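You operate a simulated robot arm through the tools that you are given. There is no shell and no other tool. Be economical: measure what you need, move in short steps, check, and stop when the job is done.

You are at the controls of a simulated two-armed robot. One attempt, no reset.

TASK
Clear the counter, tray the red-stemmed and grassy plants and click two.
Fine: the red button clears, before you count on the green button; hold the counter still with one hand as you press; use plants from the packing table and the yellow tray.

The check looks at the end state, three seconds after you hand in, the way a careful person would. Anything else that was tipped, shoved, dropped, spilled or broken makes it a failure.

THE ROBOT
Two 6-joint arms with two-finger parallel grippers on one trunk, on a base that drives. Base frame: it is fixed to the floor where the robot stands at the start and does not move with it; the origin is under the middle of the robot, x ahead of it, y to its left, z up; the surface under the hand at the start is at about z = 800. Readings come in mm, rad, newtons and seconds.
The left shoulder is at the start at [80, 216, 1564], the right one opposite. With the tool pointing down near the work surface each hand reaches from about 100 to 660 mm from the robot's upright axis, wherever it stands, measured 20 degrees to its own side. Places, roughly: green counter button [500, -100, 900]; grey-leaved tube (5x5x12 cm) [700, 100, 900]; inside of the yellow tray [600, 800, 800]; red counter button [500, -100, 1000]. Payload 3.43 kg a hand.
The tool frame of a hand sits at the grasp point between the pads (the TCP): z along the fingers, y along the line on which they close. The tips reach 30 mm beyond it. Largest opening 94 mm; finger width 28, thickness 10; the body of the gripper, 50 by 96 mm, starts 55 mm behind the TCP.
Orientation is that of the tool frame in the base frame, as a unit quaternion [x, y, z, w]. With the fingers straight down and closing along the base's y, the tool's x points along the base's -x, its y along +y and its z along -z.

THE INTERFACE
- The arms move only by the tool move_arm. It takes "left_steps", "right_steps" or both (then of equal length, played together; a hand with none holds still); each is a list of rows, each a list of 7 numbers: the shift along the tool's x, y, z in units of 250 mm (1.0 is 250 mm), then the turn, a rotation vector about the tool's x, y, z in units of 45 degrees (1.0 is 45 degrees), then the closure in counts, from 0 (fully open) to 255 (shut). In form: [[tx, ty, tz, rx, ry, rz, hand], ...]. A call has 1 to 10 rows; each row is the pose to reach, as a shift and turn from the pose commanded when the call began, along the tool's axes at that moment. A call with a number of a shift or a turn outside -1 to 1 is refused whole. Rows are played at 5 a second. More than 50 mm and 0.15 rad between two rows, or a gripper value outside its range, and nothing of the call is played. Where a pose cannot be reached the arm comes as near as it can. A force on the tool above 40 N (or 10 N above the force at the start of the call, whichever is more), or a blocked arm, ends the call early, and 0.2 s more pass. Each finger travels about 72 mm/s and halts on what it meets, pressing with about 29 N; the grip force reading is that of the motor and also rises with nothing between the fingers. The clock runs only during rows and for 0.2 s after the last one: add rows that repeat a pose to give the fingers time. The reply holds the time, the measured pose of the TCP, the force on the tool along the base axes, the opening and the grip force, in the units named above and with some noise, with the torque about the TCP (base axes, N m) and any sound that the robot's microphone picked up, and new pictures: "views" is both (left out), scene, wrist or none (wrist: the cameras of the hands that moved).
- Cameras (640 x 400 px; columns grow to the right, rows downward): "scene" is now at [109.6, 11.8, 1707.5]; the picture's right is [0.27, -0.96, 0.00], its down [-0.84, -0.23, -0.48] and it looks along [0.47, 0.13, -0.88] (base axes); focal length 266 px, centre (320, 200). "left" rides on the left gripper at [76, -14, -103] in its tool frame; the picture's right is [0.18, 0.98, 0.00], its down [-0.75, 0.14, -0.64] and it looks along [-0.63, 0.12, 0.77] (tool axes); focal length 243 px, centre (320, 200). "right" rides on the right gripper at [76, 14, -102] in its tool frame; the picture's right is [-0.18, 0.98, 0.00], its down [-0.75, -0.14, -0.64] and it looks along [-0.63, -0.12, 0.77] (tool axes); focal length 243 px, centre (320, 200). There is no depth. A picture from a camera that has moved, and an enlarged one, comes with that camera's place and axes in the base frame and with its lens. The place of the scene camera against the robot may be out by one fixed shift of up to 25 mm in any direction.
- slide_trunk(by): slides the trunk up (or, below 0, down) by that many mm; the arms and the scene camera ride with it, the base frame stays. It gives what a move gives, with no picture.
- base_move(legs): drives the robot by 1 to 6 legs, each [ahead, left, turn to the left] in mm, mm and rad, along the robot's own axes; the way and the turn of a leg run together, so that a leg with both is an arc; at most 1500 mm and 3.142 rad a leg. The arms and the cameras ride along, it lands a little off, and it stops where it bumps. It gives what a move gives, and a new picture of the scene camera.
- head_to(pan, tilt): turns the head with the scene camera to pan (to the left, within 1.501 rad either way) and tilt (down, from -0.506 to 1.204), counted from straight ahead of the robot. It gives what a move gives, and a new picture of the scene camera.
- close_up(camera, box): a new picture of the part [left, top, right, bottom] of that camera's present view, enlarged. No time passes.
- sign_off(): hands the job in; it is judged then, once.

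Work in short steps. Places have to be worked out from the pictures, the camera data and where the tool is seen: move nearer, look again, correct. Check each grasp and each placing, and mend what went wrong. You have 120 turns and 260 pictures in all, those below and enlarged ones among them. Open the grippers and draw the arms clear of the work before you hand the job in, unless the task says otherwise; then end with one line.

The tools are called after "Call:" as a command line: name --argument value ..., lists and objects as JSON in quotes. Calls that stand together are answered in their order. move_arm: Moves the arms, as the interface text tells. Its arguments: {"type":"object","properties":{"left_steps":{"type":"array","items":{"type":"array","items":{"type":"number"}}},"right_steps":{"type":"array","items":{"type":"array","items":{"type":"number"}}},"views":{"type":"string","enum":["both","scene","wrist","none"]}},"required":[]} The other tools are called the same way: slide_trunk (by) slides the trunk up or down; base_move (legs) drives the base; head_to (pan, tilt) turns the head that bears the scene camera; close_up (camera, box) takes an enlarged picture of a part of a camera's view; sign_off () hands the job in.

At the start:

```text
clock: 0.0
left_ee_pos: [431.1, 416.6, 1000.8]
left_ee_rot: [0.0, 1.0, 0.0, 0.0]
left_wrist_force: [-0.6, -0.1, 0.5]
left_wrist_torque: [-0.02, -0.05, -0.06]
left_grip_width: 94.2
left_gripper_force: 0.1
right_ee_pos: [540.1, -20.2, 998.5]
right_ee_rot: [0.0, 1.0, -0.001, 0.0]
right_wrist_force: [-0.1, -0.3, -0.1]
right_wrist_torque: [0.0, -0.02, 0.05]
right_grip_width: 93.9
right_gripper_force: 0.1
trunk travel left (down, up): [-794.0, 46.0]
robot x, y, heading: [0.9, 2.9, 0.004]
head pan, tilt: [0.272, 1.066]
```

scene: 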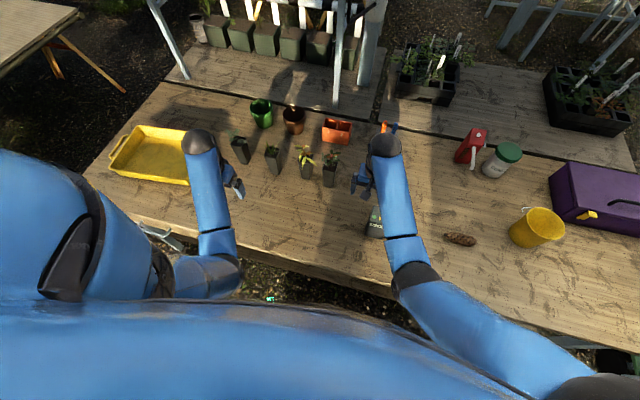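
right: 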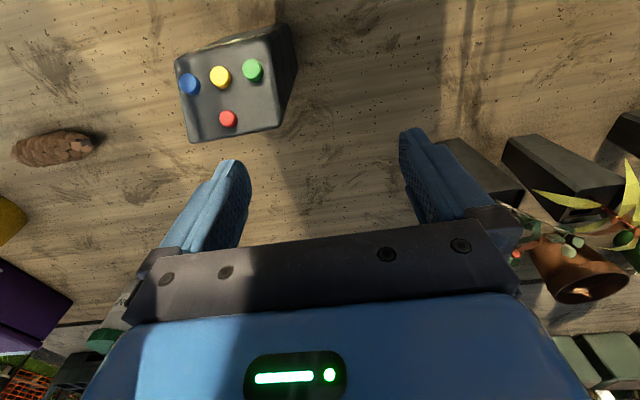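
left: 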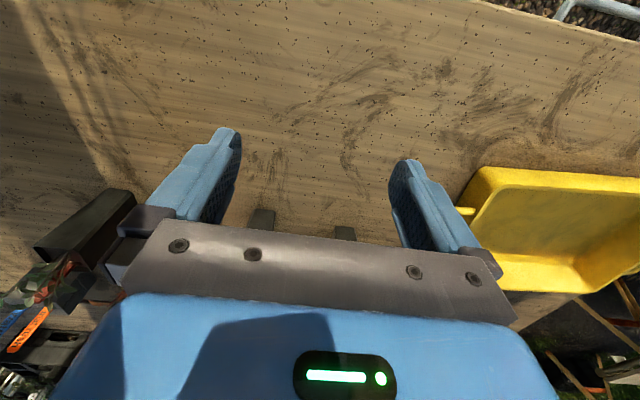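

The counter, four tubes in a row and the yellow tray are visible. I enlarge the plants and the counter to identify them.

Call:
close_up --camera "scene" --box '[220, 90, 380, 190]'

Call:
close_up --camera "scene" --box '[340, 170, 440, 250]'

Call:
close_up --camera "right" --box '[160, 20, 320, 160]'

```text
4.00 times, centred on (300, 140) of scene
camera zoom: at [109.6, 11.8, 1707.5], right [0.27, -0.96, 0.0], down [-0.84, -0.23, -0.48], along [0.47, 0.13, -0.88], focal length 1065 px, centre (400, 440)
```

zoom: 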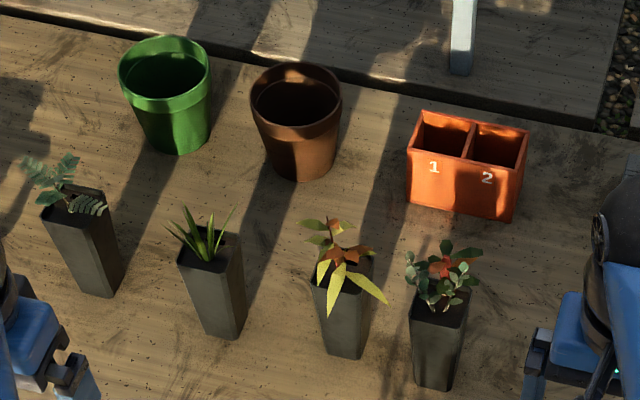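

```text
5.00 times, centred on (390, 210) of scene
camera zoom: at [109.6, 11.8, 1707.5], right [0.27, -0.96, 0.0], down [-0.84, -0.23, -0.48], along [0.47, 0.13, -0.88], focal length 1331 px, centre (-30, 150)
```

zoom: 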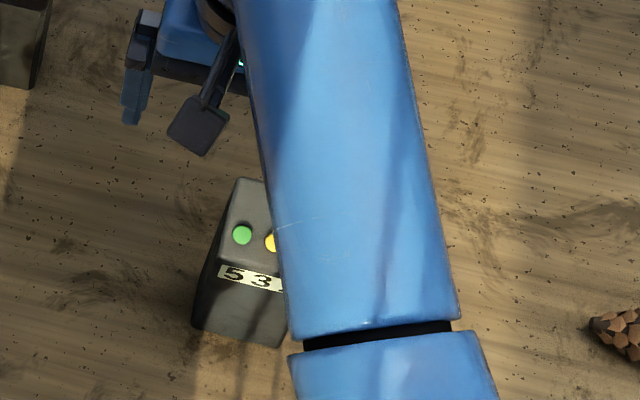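

```text
2.86 times, centred on (240, 90) of right
camera zoom: at [463.0, -5.8, 1101.2], right [0.18, 0.98, 0.0], down [0.75, -0.14, 0.64], along [0.63, -0.12, -0.77], focal length 693 px, centre (549, 514)
```

zoom: 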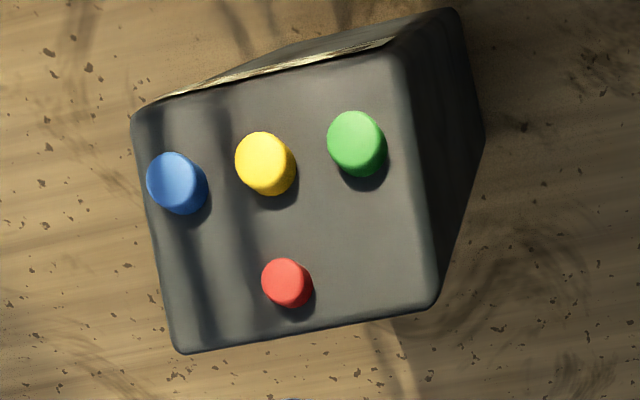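

The zoom renders sharply, so I zoom harder on each of the plants to find the red stem.

Call:
close_up --camera "scene" --box '[222, 124, 286, 164]'

Call:
close_up --camera "scene" --box '[286, 140, 350, 180]'

Call:
close_up --camera "scene" --box '[60, 100, 240, 212]'

```text
10.00 times, centred on (254, 144) of scene
camera zoom: at [109.6, 11.8, 1707.5], right [0.27, -0.96, 0.0], down [-0.84, -0.23, -0.48], along [0.47, 0.13, -0.88], focal length 2663 px, centre (980, 760)
```

zoom: 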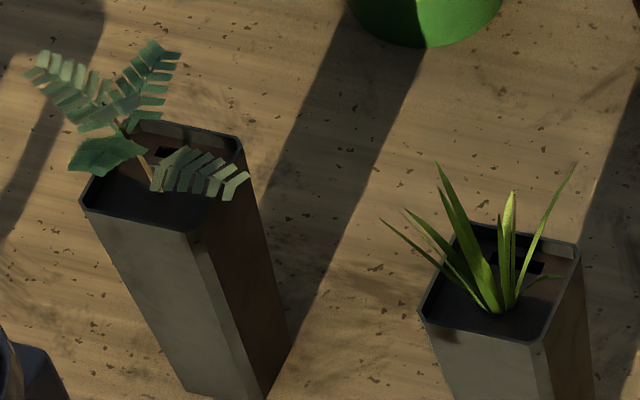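

```text
10.00 times, centred on (318, 160) of scene
camera zoom: at [109.6, 11.8, 1707.5], right [0.27, -0.96, 0.0], down [-0.84, -0.23, -0.48], along [0.47, 0.13, -0.88], focal length 2663 px, centre (340, 600)
```

zoom: 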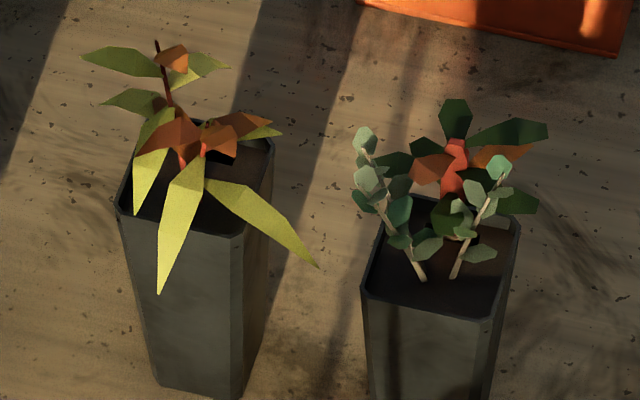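

```text
3.56 times, centred on (150, 156) of scene
camera zoom: at [109.6, 11.8, 1707.5], right [0.27, -0.96, 0.0], down [-0.84, -0.23, -0.48], along [0.47, 0.13, -0.88], focal length 947 px, centre (924, 356)
```

zoom: 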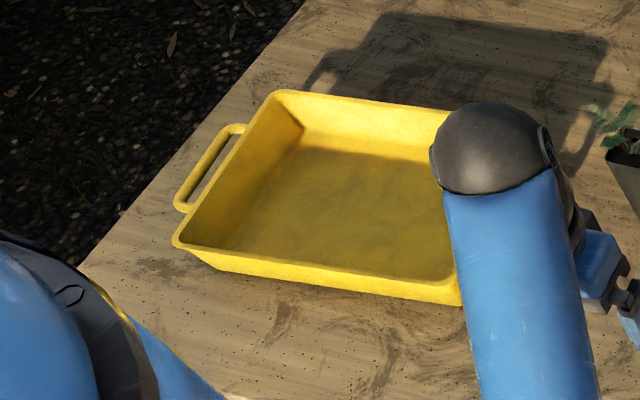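

Tube 3 looks to be the red-stemmed one, but tube 4 also shows something red, so I pitch and raise the left hand to use its camera for a lower, nearer view.

Call:
move_arm --left_steps '[[0, -0.1, -0.1, 0, -0.16, 0, 0], [0, -0.2, -0.2, 0, -0.32, 0, 0], [0, -0.35, -0.3, 0, -0.48, 0, 0], [0, -0.5, -0.4, 0, -0.64, 0, 0], [0, -0.65, -0.45, 0, -0.8, 0, 0], [0, -0.7, -0.45, 0, -0.95, 0, 0]]' --views "both"

```text
clock: 1.4
left_ee_pos: [431.2, 242.7, 1113.2]
left_ee_rot: [0.0, 0.931, 0.0, 0.365]
left_wrist_force: [0.3, 0.5, -0.5]
left_wrist_torque: [0.0, 0.03, -0.02]
left_grip_width: 93.9
left_gripper_force: 0.0
right_ee_pos: [538.5, -19.6, 1000.2]
right_ee_rot: [0.0, 1.0, 0.0, 0.0]
right_wrist_force: [0.4, 0.1, -0.6]
right_wrist_torque: [-0.01, -0.03, 0.0]
right_grip_width: 94.0
right_gripper_force: 0.1
trunk travel left (down, up): [-794.0, 46.0]
robot x, y, heading: [3.9, -4.8, -0.0]
head pan, tilt: [0.272, 1.066]
camera scene: at [108.2, 11.8, 1707.6], right [0.27, -0.96, 0.0], down [-0.84, -0.23, -0.48], along [0.47, 0.13, -0.88], focal length 266 px, centre (320, 200)
camera left: at [303.7, 228.7, 1135.5], right [-0.13, 0.98, -0.13], down [0.11, 0.14, 0.98], along [0.98, 0.12, -0.13], focal length 243 px, centre (320, 200)
```

scene: 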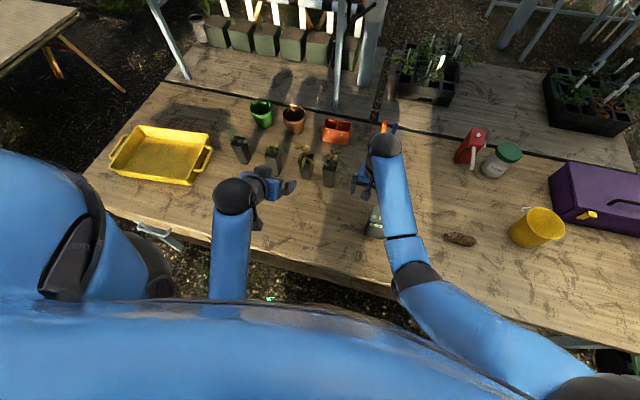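
left: 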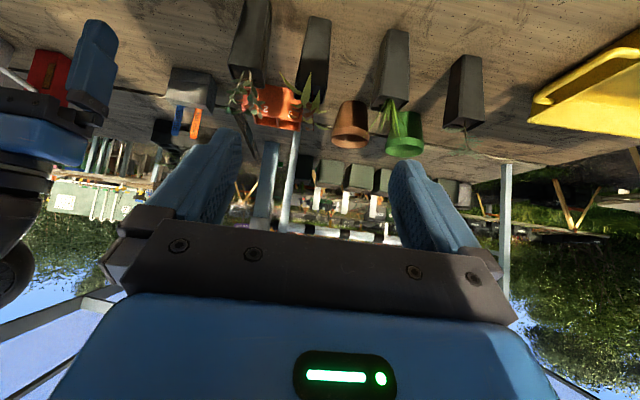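

I zoom on the plants in the left wrist view (upside down).

Call:
close_up --camera "left" --box '[215, 20, 343, 140]'

Call:
close_up --camera "left" --box '[220, 70, 284, 140]'

```text
3.33 times, centred on (279, 80) of left
camera zoom: at [303.7, 228.7, 1135.5], right [-0.13, 0.98, -0.13], down [0.11, 0.14, 0.98], along [0.98, 0.12, -0.13], focal length 809 px, centre (457, 600)
```

zoom: 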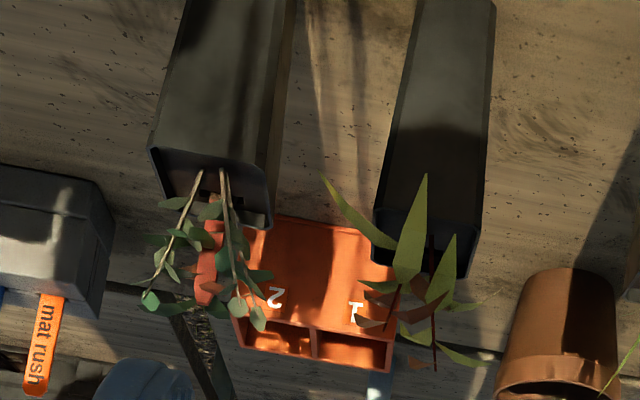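

```text
5.71 times, centred on (252, 105) of left
camera zoom: at [303.7, 228.7, 1135.5], right [-0.13, 0.98, -0.13], down [0.11, 0.14, 0.98], along [0.98, 0.12, -0.13], focal length 1386 px, centre (709, 743)
```

zoom: 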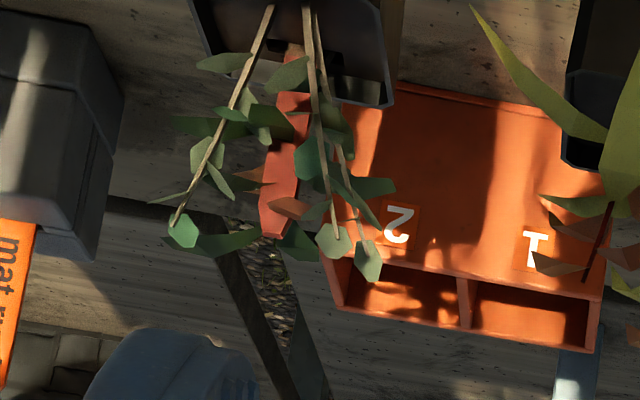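

Tube 4 is grey-leaved; there is a dark box with "mat rush" label hidden by the right arm. I move the right arm up and off to the right to see that and the counter.

Call:
move_arm --right_steps '[[0, 0, -0.2, 0, 0, 0, 0], [0, 0, -0.4, 0, 0, 0, 0], [0.1, -0.15, -0.4, 0, 0, 0, 0], [0.2, -0.3, -0.4, 0, 0, 0, 0], [0.3, -0.45, -0.4, 0, 0, 0, 0], [0.4, -0.6, -0.4, 0, 0, 0, 0], [0.5, -0.75, -0.4, 0, 0, 0, 0], [0.6, -0.9, -0.4, 0, 0, 0, 0]]' --views "scene"

Call:
close_up --camera "scene" --box '[320, 100, 480, 250]'

Call:
close_up --camera "scene" --box '[340, 180, 420, 250]'

```text
clock: 3.2
left_ee_pos: [430.3, 242.3, 1113.7]
left_ee_rot: [0.0, 0.931, 0.0, 0.365]
left_wrist_force: [0.8, 0.4, 0.4]
left_wrist_torque: [0.03, -0.01, 0.03]
left_grip_width: 94.0
left_gripper_force: 0.0
right_ee_pos: [392.4, -240.8, 998.7]
right_ee_rot: [-0.001, 1.0, 0.001, 0.006]
right_wrist_force: [0.4, 0.0, -0.3]
right_wrist_torque: [0.03, 0.01, 0.01]
right_grip_width: 94.0
right_gripper_force: 0.0
right hand out of reach, approached as far as the arm can: row 2, 3, 4, 5, 6, 7, 8
trunk travel left (down, up): [-794.0, 46.0]
robot x, y, heading: [-0.5, -0.2, -0.001]
head pan, tilt: [0.272, 1.066]
camera scene: at [107.0, 10.8, 1707.7], right [0.27, -0.96, 0.0], down [-0.84, -0.23, -0.48], along [0.47, 0.13, -0.87], focal length 266 px, centre (320, 200)
```

scene: 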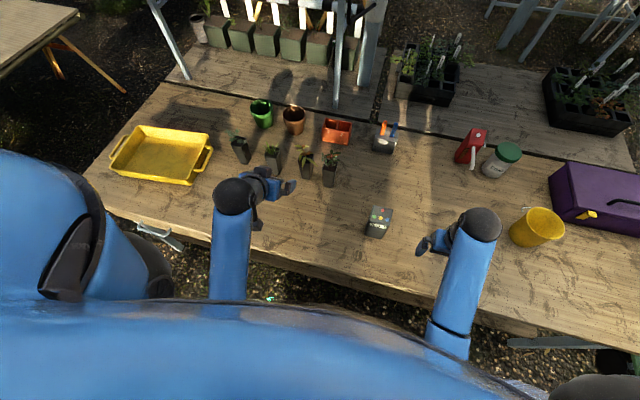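

```text
2.67 times, centred on (400, 175) of scene
camera zoom: at [107.0, 10.8, 1707.7], right [0.27, -0.96, 0.0], down [-0.84, -0.23, -0.48], along [0.47, 0.13, -0.87], focal length 710 px, centre (107, 267)
```

zoom: 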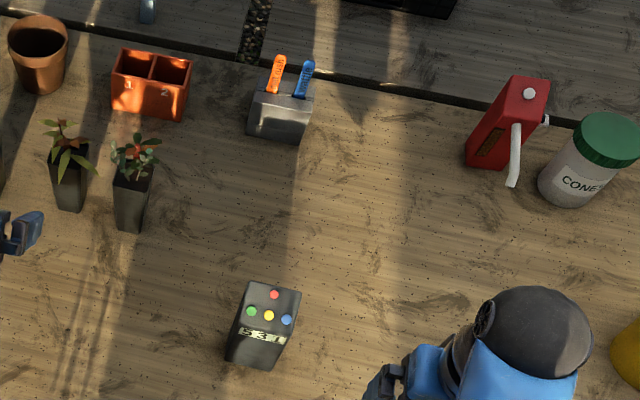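

```text
5.71 times, centred on (380, 215) of scene
camera zoom: at [107.0, 10.8, 1707.7], right [0.27, -0.96, 0.0], down [-0.84, -0.23, -0.48], along [0.47, 0.13, -0.87], focal length 1522 px, centre (-23, 114)
```

zoom: 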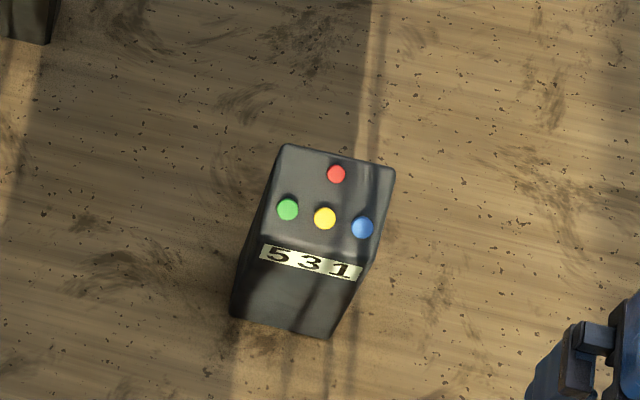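

Display reads 531 (a digit per coloured button, apparently), and I estimate green at about (489, -51, 940). I check with the right wrist camera from its present place.

Call:
close_up --camera "right" --box '[0, 0, 640, 400]'

```text
1.00 times, centred on (320, 200) of right (not enlarged: the box is as wide or as high as the picture)
camera zoom: at [315.3, -225.9, 1099.1], right [0.18, 0.98, 0.0], down [0.75, -0.14, 0.65], along [0.64, -0.12, -0.76], focal length 243 px, centre (320, 200)
```

zoom: 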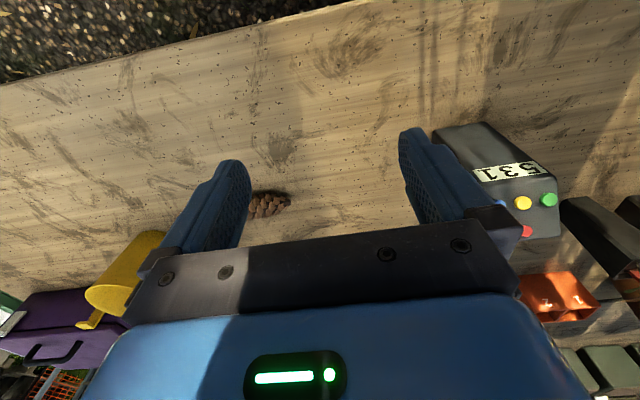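

The two wrist views agree: green near (487, -53, 940), red higher and farther back. I'll hold with the left hand from the +y side, tilted, closing along x; first I turn the left hand halfway about the vertical.

Call:
move_arm --left_steps '[[0, 0, 0, 0.113, 0, 0.122, 0], [0, 0, 0, 0.226, 0, 0.245, 0], [0, 0, 0, 0.34, 0, 0.367, 0], [0, 0, 0, 0.453, 0, 0.489, 0], [0, 0, 0, 0.566, 0, 0.612, 0], [0, 0, 0, 0.679, 0, 0.734, 0]]' --views "none"

Call:
move_arm --left_steps '[[0, 0, 0, 0.113, 0, 0.122, 0], [0, 0, 0, 0.226, 0, 0.245, 0], [0, 0, 0, 0.34, 0, 0.367, 0], [0, 0, 0, 0.453, 0, 0.489, 0], [0, 0, 0, 0.566, 0, 0.612, 0], [0, 0, 0, 0.679, 0, 0.734, 0]]' --views "both"

```text
clock: 4.6
left_ee_pos: [430.9, 242.3, 1111.1]
left_ee_rot: [0.358, 0.859, -0.141, 0.337]
left_wrist_force: [0.4, 0.1, -0.7]
left_wrist_torque: [-0.02, 0.0, -0.03]
left_grip_width: 93.9
left_gripper_force: 0.1
right_ee_pos: [396.3, -238.4, 997.6]
right_ee_rot: [0.0, 1.0, -0.001, 0.005]
right_wrist_force: [-0.5, -0.6, 1.4]
right_wrist_torque: [-0.03, -0.01, 0.03]
right_grip_width: 94.0
right_gripper_force: 0.0
trunk travel left (down, up): [-794.0, 46.0]
robot x, y, heading: [2.3, -0.8, 0.002]
head pan, tilt: [0.272, 1.066]
```

```text
clock: 6.0
left_ee_pos: [467.9, 183.1, 1038.7]
left_ee_rot: [0.657, 0.659, -0.255, 0.261]
left_wrist_force: [0.7, 0.0, 0.5]
left_wrist_torque: [-0.01, 0.0, 0.0]
left_grip_width: 93.8
left_gripper_force: 0.0
left hand out of reach, approached as far as the arm can: row 3, 4, 5, 6
right_ee_pos: [395.9, -238.5, 998.0]
right_ee_rot: [0.0, 1.0, 0.0, 0.006]
right_wrist_force: [-0.5, -0.4, -0.4]
right_wrist_torque: [0.01, 0.05, 0.02]
right_grip_width: 93.8
right_gripper_force: 0.2
trunk travel left (down, up): [-794.0, 46.0]
robot x, y, heading: [3.6, -2.1, -0.0]
head pan, tilt: [0.272, 1.066]
camera scene: at [110.9, 11.5, 1707.4], right [0.27, -0.96, 0.0], down [-0.84, -0.23, -0.48], along [0.46, 0.13, -0.88], focal length 266 px, centre (320, 200)
camera left: at [451.6, 308.8, 1061.0], right [0.98, 0.14, -0.12], down [0.14, -0.11, 0.98], along [0.12, -0.98, -0.13], focal length 243 px, centre (320, 200)
```

scene: 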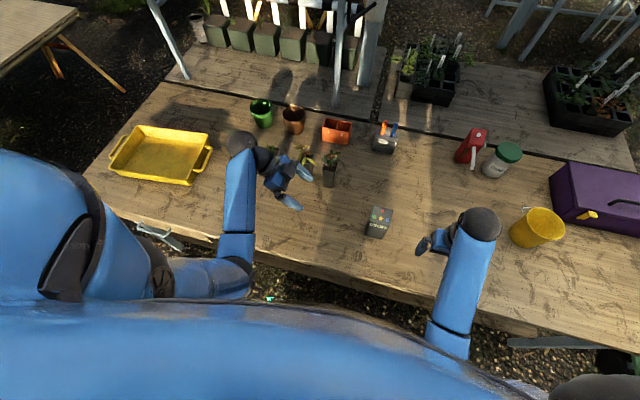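
left: 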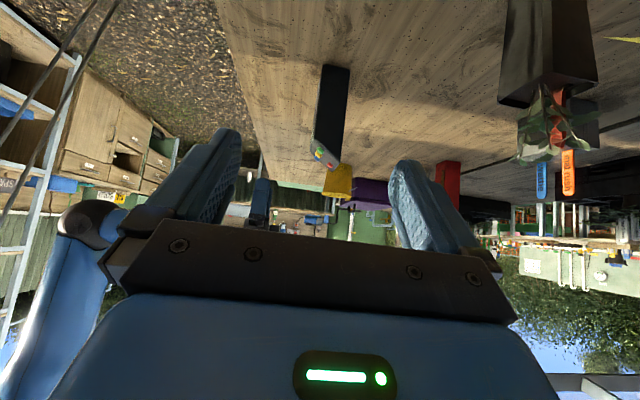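

The left hand is now pointing along -y with a side view of the counter. Zoom for its slope.

Call:
close_up --camera "left" --box '[280, 55, 380, 180]'

Call:
close_up --camera "left" --box '[300, 120, 364, 180]'

```text
3.20 times, centred on (330, 118) of left
camera zoom: at [451.6, 308.8, 1061.0], right [0.98, 0.14, -0.12], down [0.14, -0.11, 0.98], along [0.12, -0.98, -0.13], focal length 776 px, centre (288, 464)
```

zoom: 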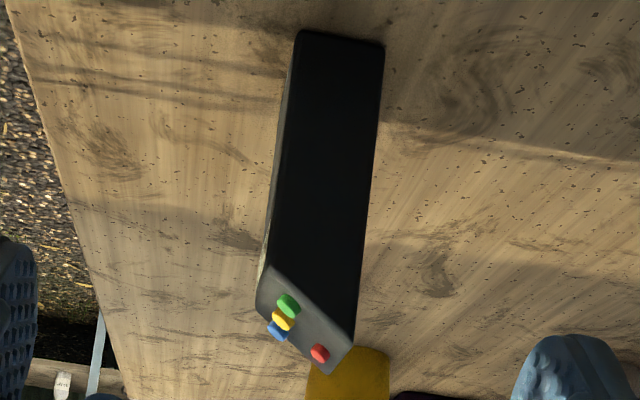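

```text
6.67 times, centred on (332, 150) of left
camera zoom: at [451.6, 308.8, 1061.0], right [0.98, 0.14, -0.12], down [0.14, -0.11, 0.98], along [0.12, -0.98, -0.13], focal length 1618 px, centre (240, 533)
```

zoom: 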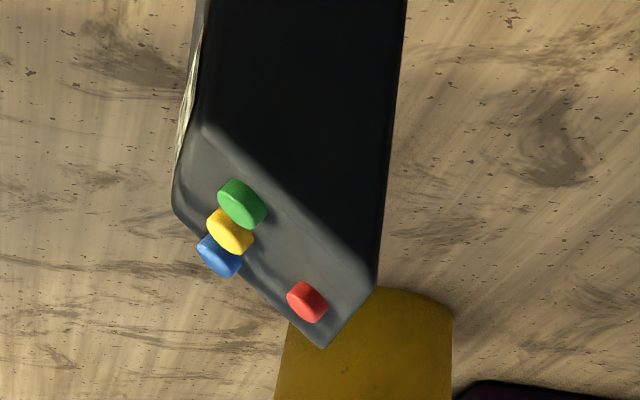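

Side view gives the counter box: x 474–518, y −43…−100, top sloping 34° from z 924 (front) to 953 (back). I move the left hand to a standoff at about (496, 40, 980).

Call:
move_arm --left_steps '[[-0.065, 0.028, 0.14, 0, 0, 0, 0], [-0.13, 0.056, 0.28, 0, 0, 0, 0], [-0.195, 0.084, 0.42, 0, 0, 0, 0], [-0.26, 0.112, 0.56, 0, 0, 0, 0]]' --views "wrist"

```text
clock: 7.0
left_ee_pos: [496.2, 40.8, 979.2]
left_ee_rot: [0.658, 0.659, -0.257, 0.257]
left_wrist_force: [1.4, 1.1, 0.8]
left_wrist_torque: [-0.02, -0.02, -0.02]
left_grip_width: 94.1
left_gripper_force: 0.0
right_ee_pos: [394.8, -238.7, 997.4]
right_ee_rot: [0.0, 1.0, 0.0, 0.004]
right_wrist_force: [-1.0, 0.0, -0.1]
right_wrist_torque: [0.02, -0.02, 0.02]
right_grip_width: 93.8
right_gripper_force: 0.1
trunk travel left (down, up): [-794.0, 46.0]
robot x, y, heading: [4.6, -1.3, -0.003]
head pan, tilt: [0.272, 1.066]
camera left: at [480.2, 166.7, 1002.5], right [0.98, 0.14, -0.13], down [0.14, -0.12, 0.98], along [0.12, -0.98, -0.13], focal length 243 px, centre (320, 200)
```

left: 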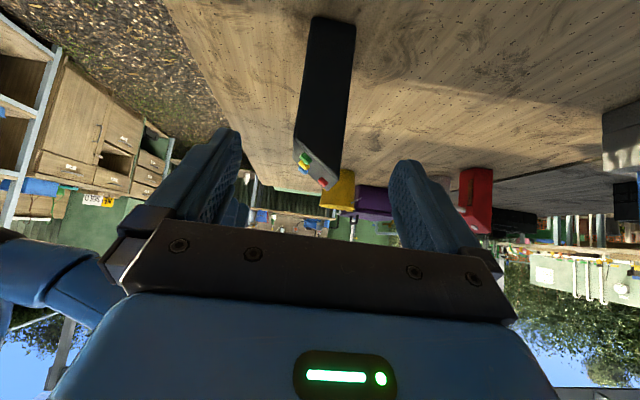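

At the standoff as expected; I advance 136 mm along the fingers to straddle the counter.

Call:
move_arm --left_steps '[[0, 0, 0.12, 0, 0, 0, 0], [0, 0, 0.24, 0, 0, 0, 0], [0, 0, 0.34, 0, 0, 0, 0], [0, 0, 0.44, 0, 0, 0, 0], [0, 0, 0.54, 0, 0, 0, 0]]' --views "both"

```text
clock: 8.2
left_ee_pos: [495.5, -51.6, 880.5]
left_ee_rot: [0.659, 0.658, -0.258, 0.257]
left_wrist_force: [-0.4, -0.1, 0.2]
left_wrist_torque: [-0.02, -0.03, -0.01]
left_grip_width: 93.9
left_gripper_force: 0.0
right_ee_pos: [394.4, -239.5, 997.5]
right_ee_rot: [0.0, 1.0, 0.0, 0.004]
right_wrist_force: [-0.3, -0.2, -0.3]
right_wrist_torque: [0.01, -0.03, 0.0]
right_grip_width: 94.0
right_gripper_force: 0.0
trunk travel left (down, up): [-794.0, 46.0]
robot x, y, heading: [0.9, 3.7, 0.002]
head pan, tilt: [0.272, 1.066]
camera scene: at [110.2, 10.8, 1707.4], right [0.27, -0.96, 0.0], down [-0.84, -0.23, -0.48], along [0.47, 0.13, -0.88], focal length 266 px, centre (320, 200)
camera left: at [479.7, 74.6, 904.3], right [0.98, 0.14, -0.12], down [0.14, -0.12, 0.98], along [0.12, -0.98, -0.14], focal length 243 px, centre (320, 200)
```

scene: 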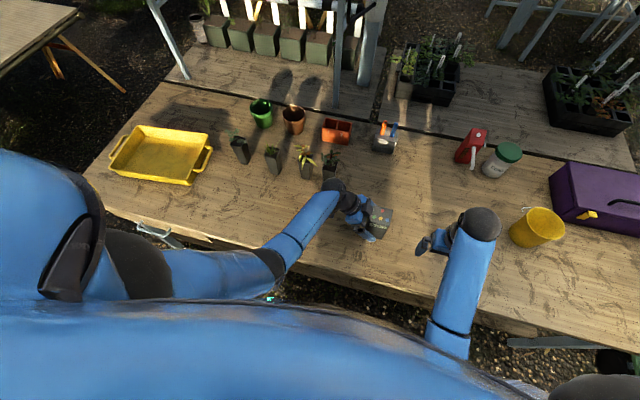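
left: 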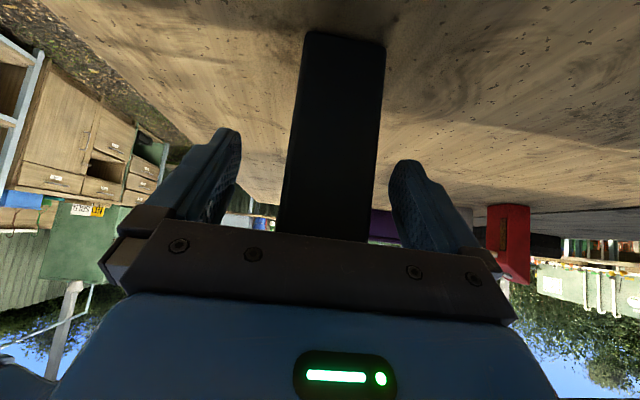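

The counter sits between the fingers, nearly centred. I close the left hand on it.

Call:
move_arm --left_steps '[[0, 0, 0, 0, 0, 0, 100], [0, 0, 0, 0, 0, 0, 160], [0, 0, 0, 0, 0, 0, 200], [0, 0, 0, 0, 0, 0, 200]]' --views "wrist"

Call:
close_up --camera "scene" --box '[320, 170, 420, 250]'

```text
clock: 9.2
left_ee_pos: [493.4, -51.4, 881.7]
left_ee_rot: [0.659, 0.658, -0.258, 0.257]
left_wrist_force: [0.0, 0.9, 1.9]
left_wrist_torque: [-0.04, -0.08, 0.0]
left_grip_width: 49.9
left_gripper_force: 29.0
right_ee_pos: [395.1, -238.7, 998.6]
right_ee_rot: [0.0, 1.0, -0.001, 0.006]
right_wrist_force: [0.1, 0.2, -0.4]
right_wrist_torque: [-0.01, 0.01, -0.02]
right_grip_width: 93.8
right_gripper_force: 0.1
trunk travel left (down, up): [-794.0, 46.0]
robot x, y, heading: [-1.3, -3.3, -0.005]
head pan, tilt: [0.272, 1.066]
camera left: at [479.1, 75.4, 904.6], right [0.98, 0.14, -0.13], down [0.14, -0.12, 0.98], along [0.12, -0.98, -0.13], focal length 243 px, centre (320, 200)
```

left: 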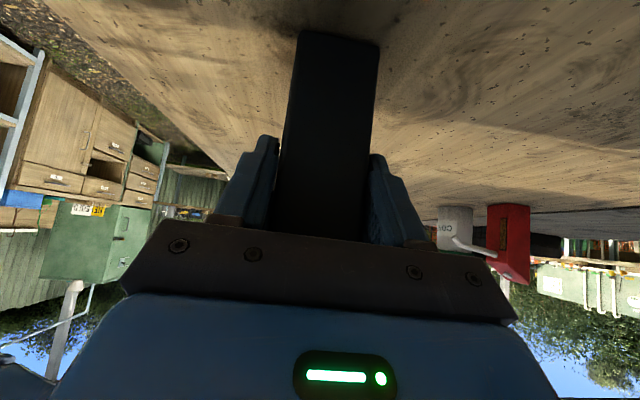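

```text
5.00 times, centred on (370, 210) of scene
camera zoom: at [109.4, 11.9, 1707.5], right [0.27, -0.96, 0.0], down [-0.84, -0.23, -0.48], along [0.47, 0.13, -0.88], focal length 1331 px, centre (70, 150)
```

zoom: 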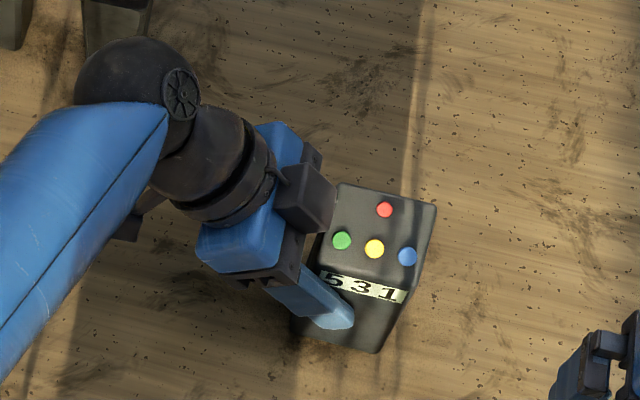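

The counter is firmly gripped (29 N), still upright, display still 531. Now the right hand closes, tilts 36° to match the sloping face, and moves to 40 mm off the red button.

Call:
move_arm --right_steps '[[0, 0, 0, 0, -0.1, 0, 255], [-0.03, 0.05, -0.02, 0, -0.25, 0, 255], [-0.08, 0.18, -0.044, 0, -0.4, 0, 255], [-0.13, 0.31, -0.044, 0, -0.53, 0, 255], [-0.18, 0.44, -0.044, 0, -0.66, 0, 255], [-0.23, 0.56, -0.044, 0, -0.8, 0, 255], [-0.276, 0.676, -0.044, 0, -0.8, 0, 255], [-0.276, 0.676, -0.044, 0, -0.8, 0, 255]]' --views "both"

Call:
close_up --camera "right" --box '[220, 80, 420, 240]'

Call:
close_up --camera "scene" --box '[320, 170, 420, 250]'

```text
clock: 11.0
left_ee_pos: [494.1, -50.8, 883.2]
left_ee_rot: [0.658, 0.659, -0.257, 0.258]
left_wrist_force: [0.0, 0.9, 3.2]
left_wrist_torque: [-0.09, 0.01, 0.0]
left_grip_width: 49.9
left_gripper_force: 29.0
right_ee_pos: [465.3, -68.8, 1005.3]
right_ee_rot: [0.0, 0.951, 0.0, 0.309]
right_wrist_force: [-0.6, -0.6, -0.4]
right_wrist_torque: [-0.03, 0.01, -0.02]
right_grip_width: 0.0
right_gripper_force: 29.6
trunk travel left (down, up): [-794.0, 46.0]
robot x, y, heading: [-0.2, -2.7, -0.001]
head pan, tilt: [0.272, 1.066]
camera scene: at [108.7, 11.4, 1707.5], right [0.27, -0.96, 0.0], down [-0.84, -0.23, -0.48], along [0.47, 0.13, -0.88], focal length 266 px, centre (320, 200)
camera right: at [343.2, -55.0, 1042.6], right [0.15, 0.98, 0.11], down [0.23, -0.14, 0.96], along [0.96, -0.12, -0.25], focal length 243 px, centre (320, 200)
```

scene: 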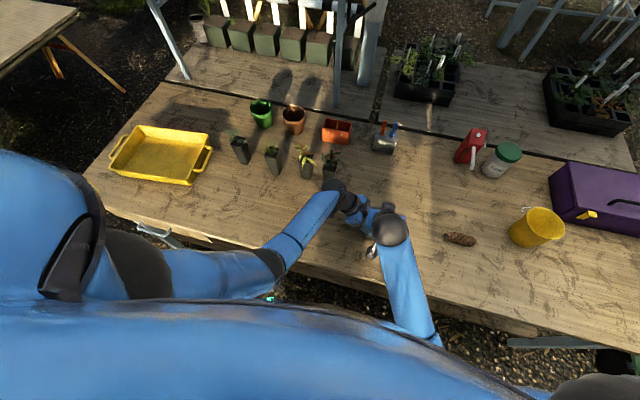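
right: 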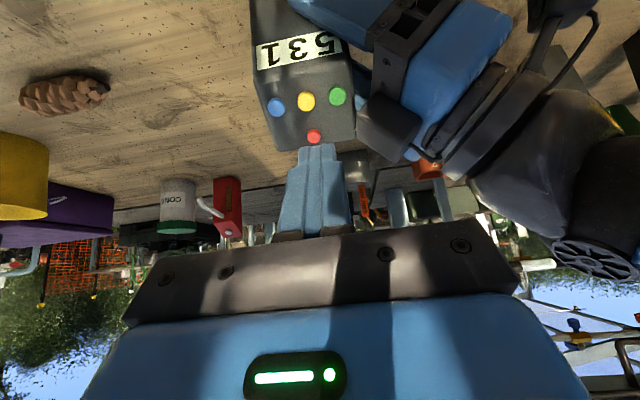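

```text
2.50 times, centred on (320, 160) of right
camera zoom: at [343.2, -55.0, 1042.6], right [0.15, 0.98, 0.11], down [0.23, -0.14, 0.96], along [0.96, -0.12, -0.25], focal length 606 px, centre (320, 300)
```

zoom: 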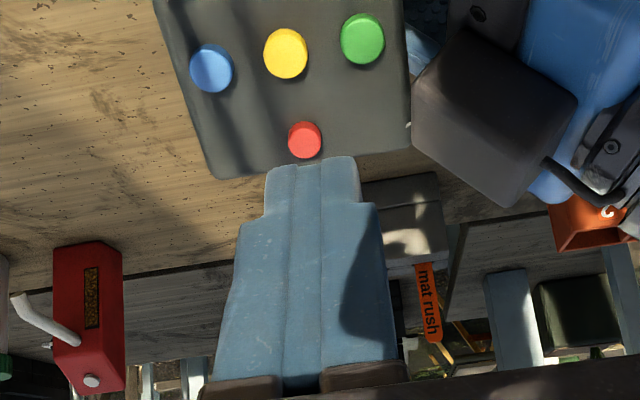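

```text
5.00 times, centred on (370, 210) of scene
camera zoom: at [108.7, 11.4, 1707.5], right [0.27, -0.96, 0.0], down [-0.84, -0.23, -0.48], along [0.47, 0.13, -0.88], focal length 1331 px, centre (70, 150)
```

zoom: 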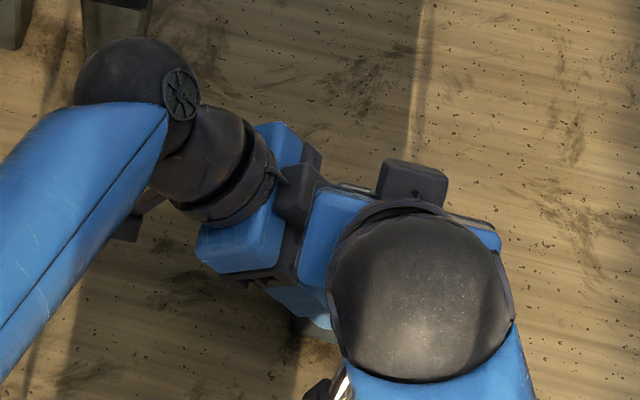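

Triangulating in this view: red at (505, −74, 951), green about (485, −53, 936); my tip axis will meet red if shifted 5 mm to −y. I advance to about 5 mm short and look.

Call:
move_arm --right_steps '[[0, -0.02, 0, 0, 0, 0, 255], [0, -0.02, 0.064, 0, 0, 0, 255], [0, -0.02, 0.128, 0, 0, 0, 255]]' --views "wrist"

Call:
close_up --camera "right" --box '[240, 80, 400, 220]'

```text
clock: 11.8
left_ee_pos: [492.8, -50.1, 881.1]
left_ee_rot: [0.658, 0.658, -0.258, 0.258]
left_wrist_force: [-0.6, 0.5, 4.0]
left_wrist_torque: [-0.05, -0.02, 0.0]
left_grip_width: 50.0
left_gripper_force: 28.9
right_ee_pos: [484.6, -72.7, 979.1]
right_ee_rot: [0.001, 0.951, -0.001, 0.308]
right_wrist_force: [0.2, -0.1, 0.2]
right_wrist_torque: [-0.01, 0.01, 0.02]
right_grip_width: 0.1
right_gripper_force: 29.1
trunk travel left (down, up): [-794.0, 46.0]
robot x, y, heading: [-2.7, -3.6, 0.001]
head pan, tilt: [0.272, 1.066]
camera right: at [361.9, -59.7, 1017.1], right [0.15, 0.98, 0.11], down [0.23, -0.14, 0.96], along [0.96, -0.12, -0.25], focal length 243 px, centre (320, 200)
```

right: 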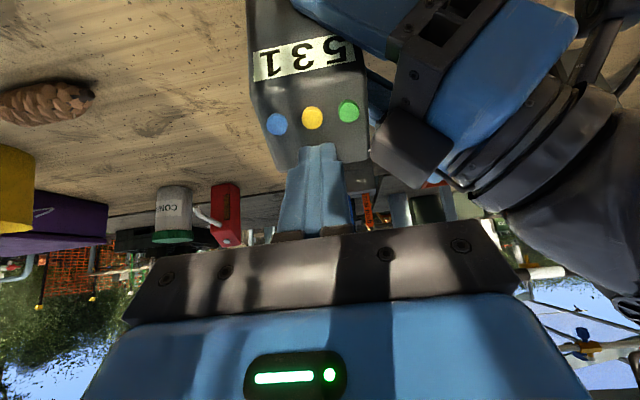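

```text
2.86 times, centred on (320, 150) of right
camera zoom: at [361.9, -59.7, 1017.1], right [0.15, 0.98, 0.11], down [0.23, -0.14, 0.96], along [0.96, -0.12, -0.25], focal length 693 px, centre (320, 343)
```

zoom: 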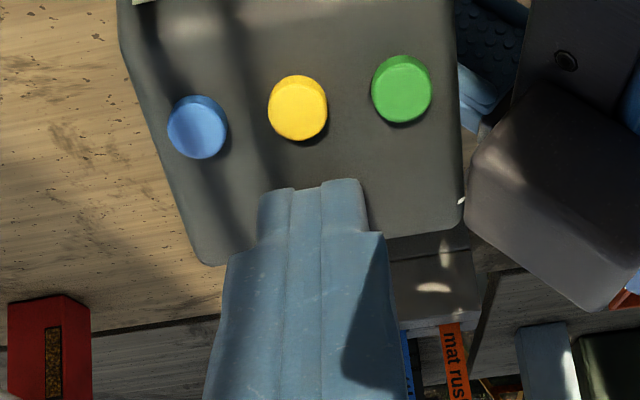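

The tip is over red, clear of yellow. I press in slowly by 7 mm, watching the force, then read.

Call:
move_arm --right_steps '[[0, -0.004, 0.01, 0, 0, 0, 255], [0, -0.006, 0.018, 0, 0, 0, 255], [0, -0.006, 0.024, 0, 0, 0, 255], [0, -0.006, 0.028, 0, 0, 0, 255], [0, -0.006, 0.028, 0, 0, 0, 255]]' --views "wrist"

```text
clock: 13.0
left_ee_pos: [495.0, -50.6, 882.8]
left_ee_rot: [0.658, 0.659, -0.258, 0.258]
left_wrist_force: [5.7, 0.8, -0.9]
left_wrist_torque: [-0.15, 0.39, 0.15]
left_grip_width: 49.8
left_gripper_force: 28.8
right_ee_pos: [488.9, -74.3, 974.9]
right_ee_rot: [0.0, 0.951, 0.0, 0.309]
right_wrist_force: [-5.7, -2.9, 6.8]
right_wrist_torque: [-0.04, 0.09, -0.03]
right_grip_width: 0.0
right_gripper_force: 29.3
trunk travel left (down, up): [-794.0, 46.0]
robot x, y, heading: [4.2, -4.5, -0.001]
head pan, tilt: [0.272, 1.066]
heard: click, click
camera right: at [366.7, -61.0, 1012.0], right [0.15, 0.98, 0.11], down [0.23, -0.14, 0.96], along [0.96, -0.12, -0.25], focal length 243 px, centre (320, 200)
```

right: 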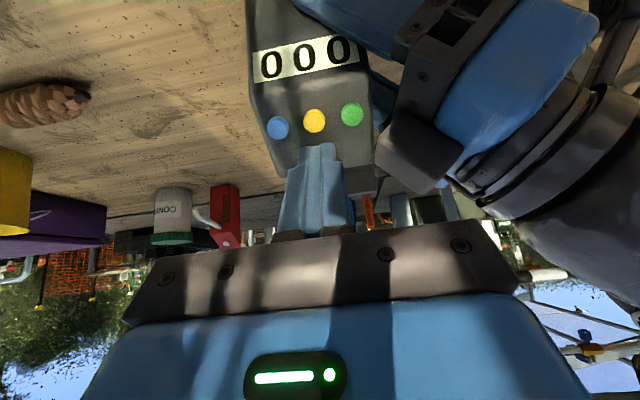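

Counter is cleared to 000. I back off 25 mm and shift over to the green button's axis.

Call:
move_arm --right_steps '[[0, 0, -0.05, 0, 0, 0, 255], [0, 0, -0.1, 0, 0, 0, 255], [0.06, 0.045, -0.1, 0, 0, 0, 255], [0.116, 0.09, -0.1, 0, 0, 0, 255], [0.116, 0.09, -0.1, 0, 0, 0, 255]]' --views "wrist"

Call:
close_up --camera "right" --box '[220, 10, 420, 220]'

Call:
close_up --camera "scene" --box '[320, 170, 420, 250]'

```text
clock: 14.2
left_ee_pos: [495.0, -50.3, 880.6]
left_ee_rot: [0.659, 0.658, -0.258, 0.257]
left_wrist_force: [0.8, 0.8, 2.3]
left_wrist_torque: [0.09, -0.1, 0.04]
left_grip_width: 50.2
left_gripper_force: 29.2
right_ee_pos: [451.4, -53.0, 978.0]
right_ee_rot: [0.0, 0.951, -0.001, 0.309]
right_wrist_force: [0.4, -0.5, 0.1]
right_wrist_torque: [0.0, 0.0, 0.03]
right_grip_width: 0.0
right_gripper_force: 29.2
trunk travel left (down, up): [-794.0, 46.0]
robot x, y, heading: [0.3, -1.0, -0.001]
head pan, tilt: [0.272, 1.066]
camera right: at [329.1, -38.5, 1015.8], right [0.15, 0.98, 0.11], down [0.23, -0.14, 0.96], along [0.96, -0.12, -0.25], focal length 243 px, centre (320, 200)
```

right: 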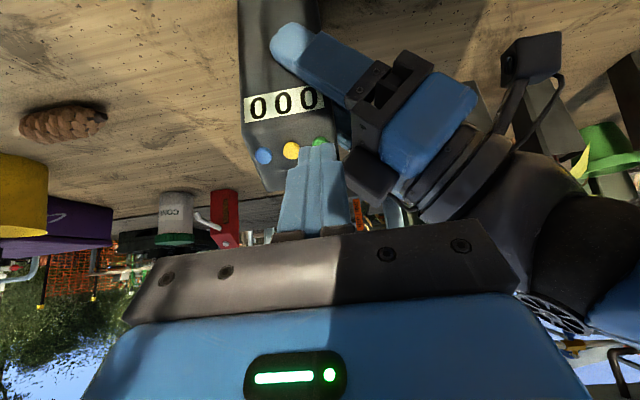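

```text
1.90 times, centred on (320, 115) of right
camera zoom: at [329.1, -38.5, 1015.8], right [0.15, 0.98, 0.11], down [0.23, -0.14, 0.96], along [0.96, -0.12, -0.25], focal length 462 px, centre (320, 362)
```

zoom: 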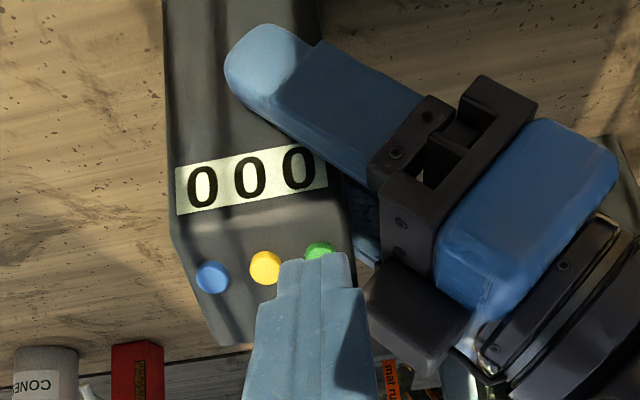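

```text
5.00 times, centred on (370, 210) of scene
camera zoom: at [109.3, 11.7, 1707.5], right [0.27, -0.96, 0.0], down [-0.84, -0.23, -0.48], along [0.47, 0.13, -0.88], focal length 1331 px, centre (70, 150)
```

zoom: 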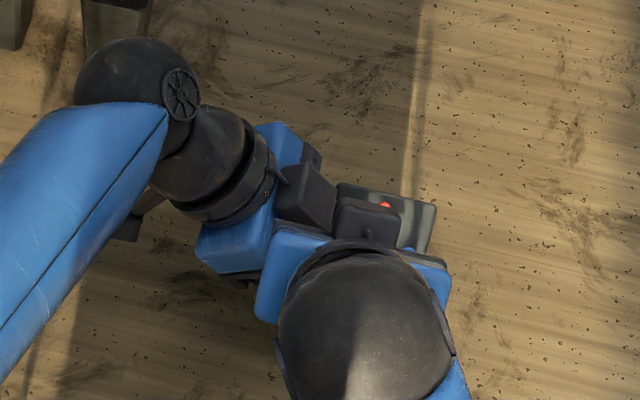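

The tip is on green's axis and clear of yellow and of the left hand. I press green once (26 mm in, then back) and read the display.

Call:
move_arm --right_steps '[[0, 0, 0.06, 0, 0, 0, 255], [0, 0, 0.084, 0, 0, 0, 255], [0, 0, 0.106, 0, 0, 0, 255], [0, 0, 0.04, 0, 0, 0, 255], [0, 0, 0, 0, 0, 0, 255]]' --views "wrist"

Call:
close_up --camera "right" --box '[220, 10, 420, 220]'

```text
clock: 14.6
left_ee_pos: [497.3, -49.4, 881.9]
left_ee_rot: [0.655, 0.662, -0.254, 0.26]
left_wrist_force: [2.2, 4.0, 0.0]
left_wrist_torque: [-0.45, 0.59, -0.1]
left_grip_width: 50.2
left_gripper_force: 28.3
right_ee_pos: [455.9, -50.8, 975.7]
right_ee_rot: [0.0, 0.95, 0.003, 0.311]
right_wrist_force: [-5.2, -4.0, 7.9]
right_wrist_torque: [-0.02, -0.11, -0.05]
right_grip_width: 0.1
right_gripper_force: 29.3
trunk travel left (down, up): [-794.0, 46.0]
robot x, y, heading: [1.7, -2.1, 0.001]
head pan, tilt: [0.272, 1.066]
stopped in row 1 (right hand): the force on the tool passed its limit at 67 N (the readings are from after the stop); the commanded pose is now the measured one
camera right: at [333.1, -37.9, 1012.3], right [0.15, 0.98, 0.11], down [0.23, -0.15, 0.96], along [0.96, -0.12, -0.24], focal length 243 px, centre (320, 200)
```

right: 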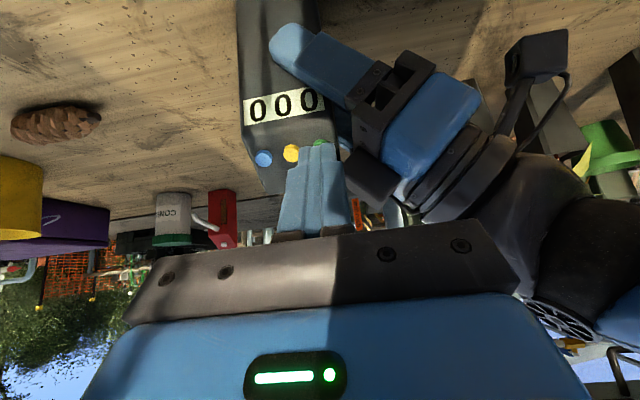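

```text
1.90 times, centred on (320, 115) of right
camera zoom: at [333.1, -37.9, 1012.3], right [0.15, 0.98, 0.11], down [0.23, -0.15, 0.96], along [0.96, -0.12, -0.24], focal length 462 px, centre (320, 362)
```

zoom: 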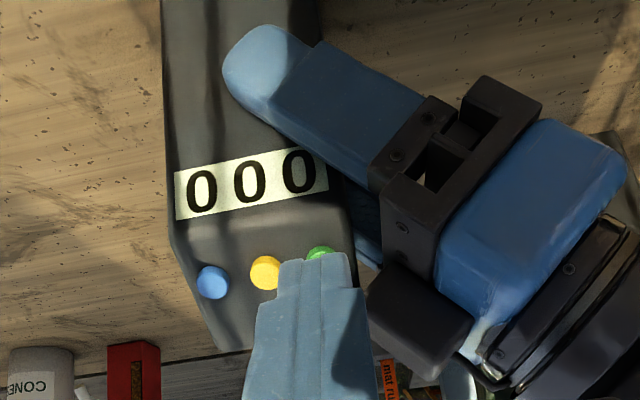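

The hands' bodies touched (67 N stop) before the button; display still 000. I back the right hand off and lean it 25° toward −y so its body clears the left hand.

Call:
move_arm --right_steps '[[0, -0.02, -0.08, 0, 0, 0, 255], [0, -0.06, -0.12, -0.14, 0, 0, 255], [0.011, -0.06, -0.12, -0.28, 0, 0, 255], [0.011, -0.05, -0.12, -0.42, 0, 0, 255], [0.011, -0.04, -0.12, -0.556, 0, 0, 255], [0.011, -0.031, -0.08, -0.556, 0, 0, 255]]' --views "both"

Call:
close_up --camera "right" --box '[220, 10, 420, 220]'

Call:
close_up --camera "scene" --box '[320, 170, 420, 250]'

```text
clock: 16.0
left_ee_pos: [496.8, -49.8, 882.3]
left_ee_rot: [0.656, 0.662, -0.253, 0.258]
left_wrist_force: [-0.2, -0.2, 6.1]
left_wrist_torque: [0.04, 0.12, -0.03]
left_grip_width: 49.7
left_gripper_force: 29.1
right_ee_pos: [442.3, -58.6, 988.7]
right_ee_rot: [-0.069, 0.927, 0.21, 0.304]
right_wrist_force: [0.3, 0.6, 0.5]
right_wrist_torque: [-0.02, -0.01, 0.0]
right_grip_width: 0.1
right_gripper_force: 29.1
trunk travel left (down, up): [-794.0, 46.0]
robot x, y, heading: [3.7, -0.1, -0.005]
head pan, tilt: [0.272, 1.066]
camera scene: at [109.2, 11.9, 1707.5], right [0.27, -0.96, 0.0], down [-0.84, -0.23, -0.48], along [0.47, 0.13, -0.88], focal length 266 px, centre (320, 200)
camera right: at [322.1, -90.1, 1022.3], right [-0.1, 0.89, 0.45], down [0.3, -0.4, 0.86], along [0.95, 0.22, -0.23], focal length 243 px, centre (320, 200)
```

scene: 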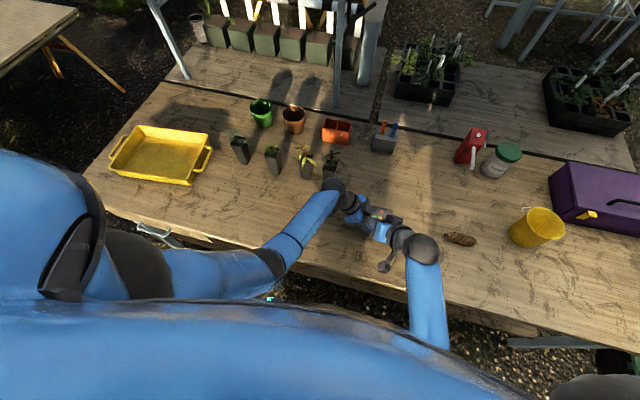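
right: 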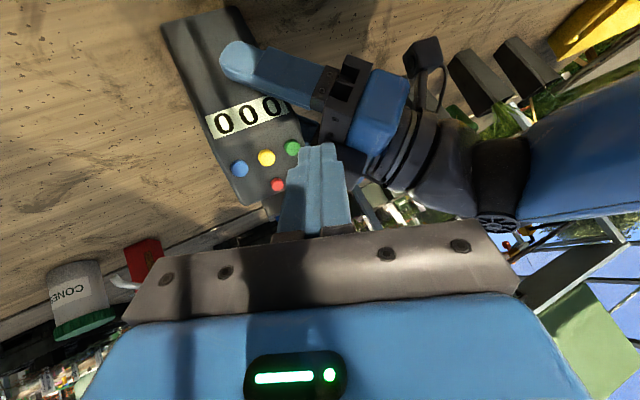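

```text
1.90 times, centred on (320, 115) of right
camera zoom: at [322.1, -90.1, 1022.3], right [-0.1, 0.89, 0.45], down [0.3, -0.4, 0.86], along [0.95, 0.22, -0.23], focal length 462 px, centre (320, 362)
```

zoom: 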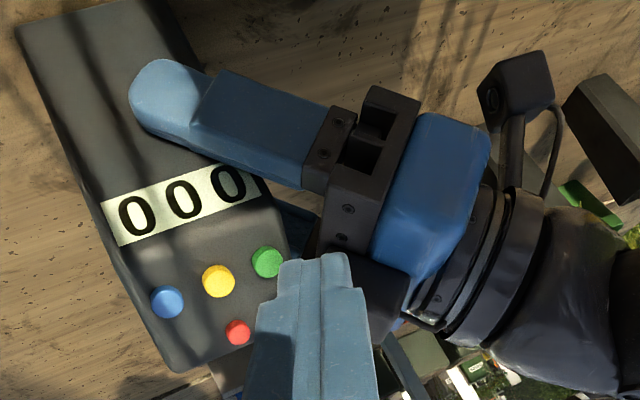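

```text
5.00 times, centred on (370, 210) of scene
camera zoom: at [109.2, 11.9, 1707.5], right [0.27, -0.96, 0.0], down [-0.84, -0.23, -0.48], along [0.47, 0.13, -0.88], focal length 1331 px, centre (70, 150)
```

zoom: 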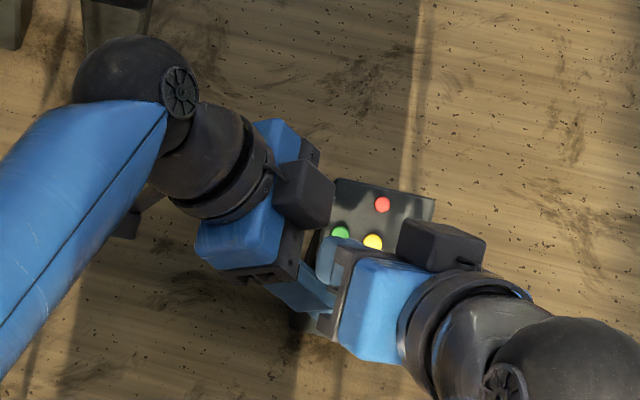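

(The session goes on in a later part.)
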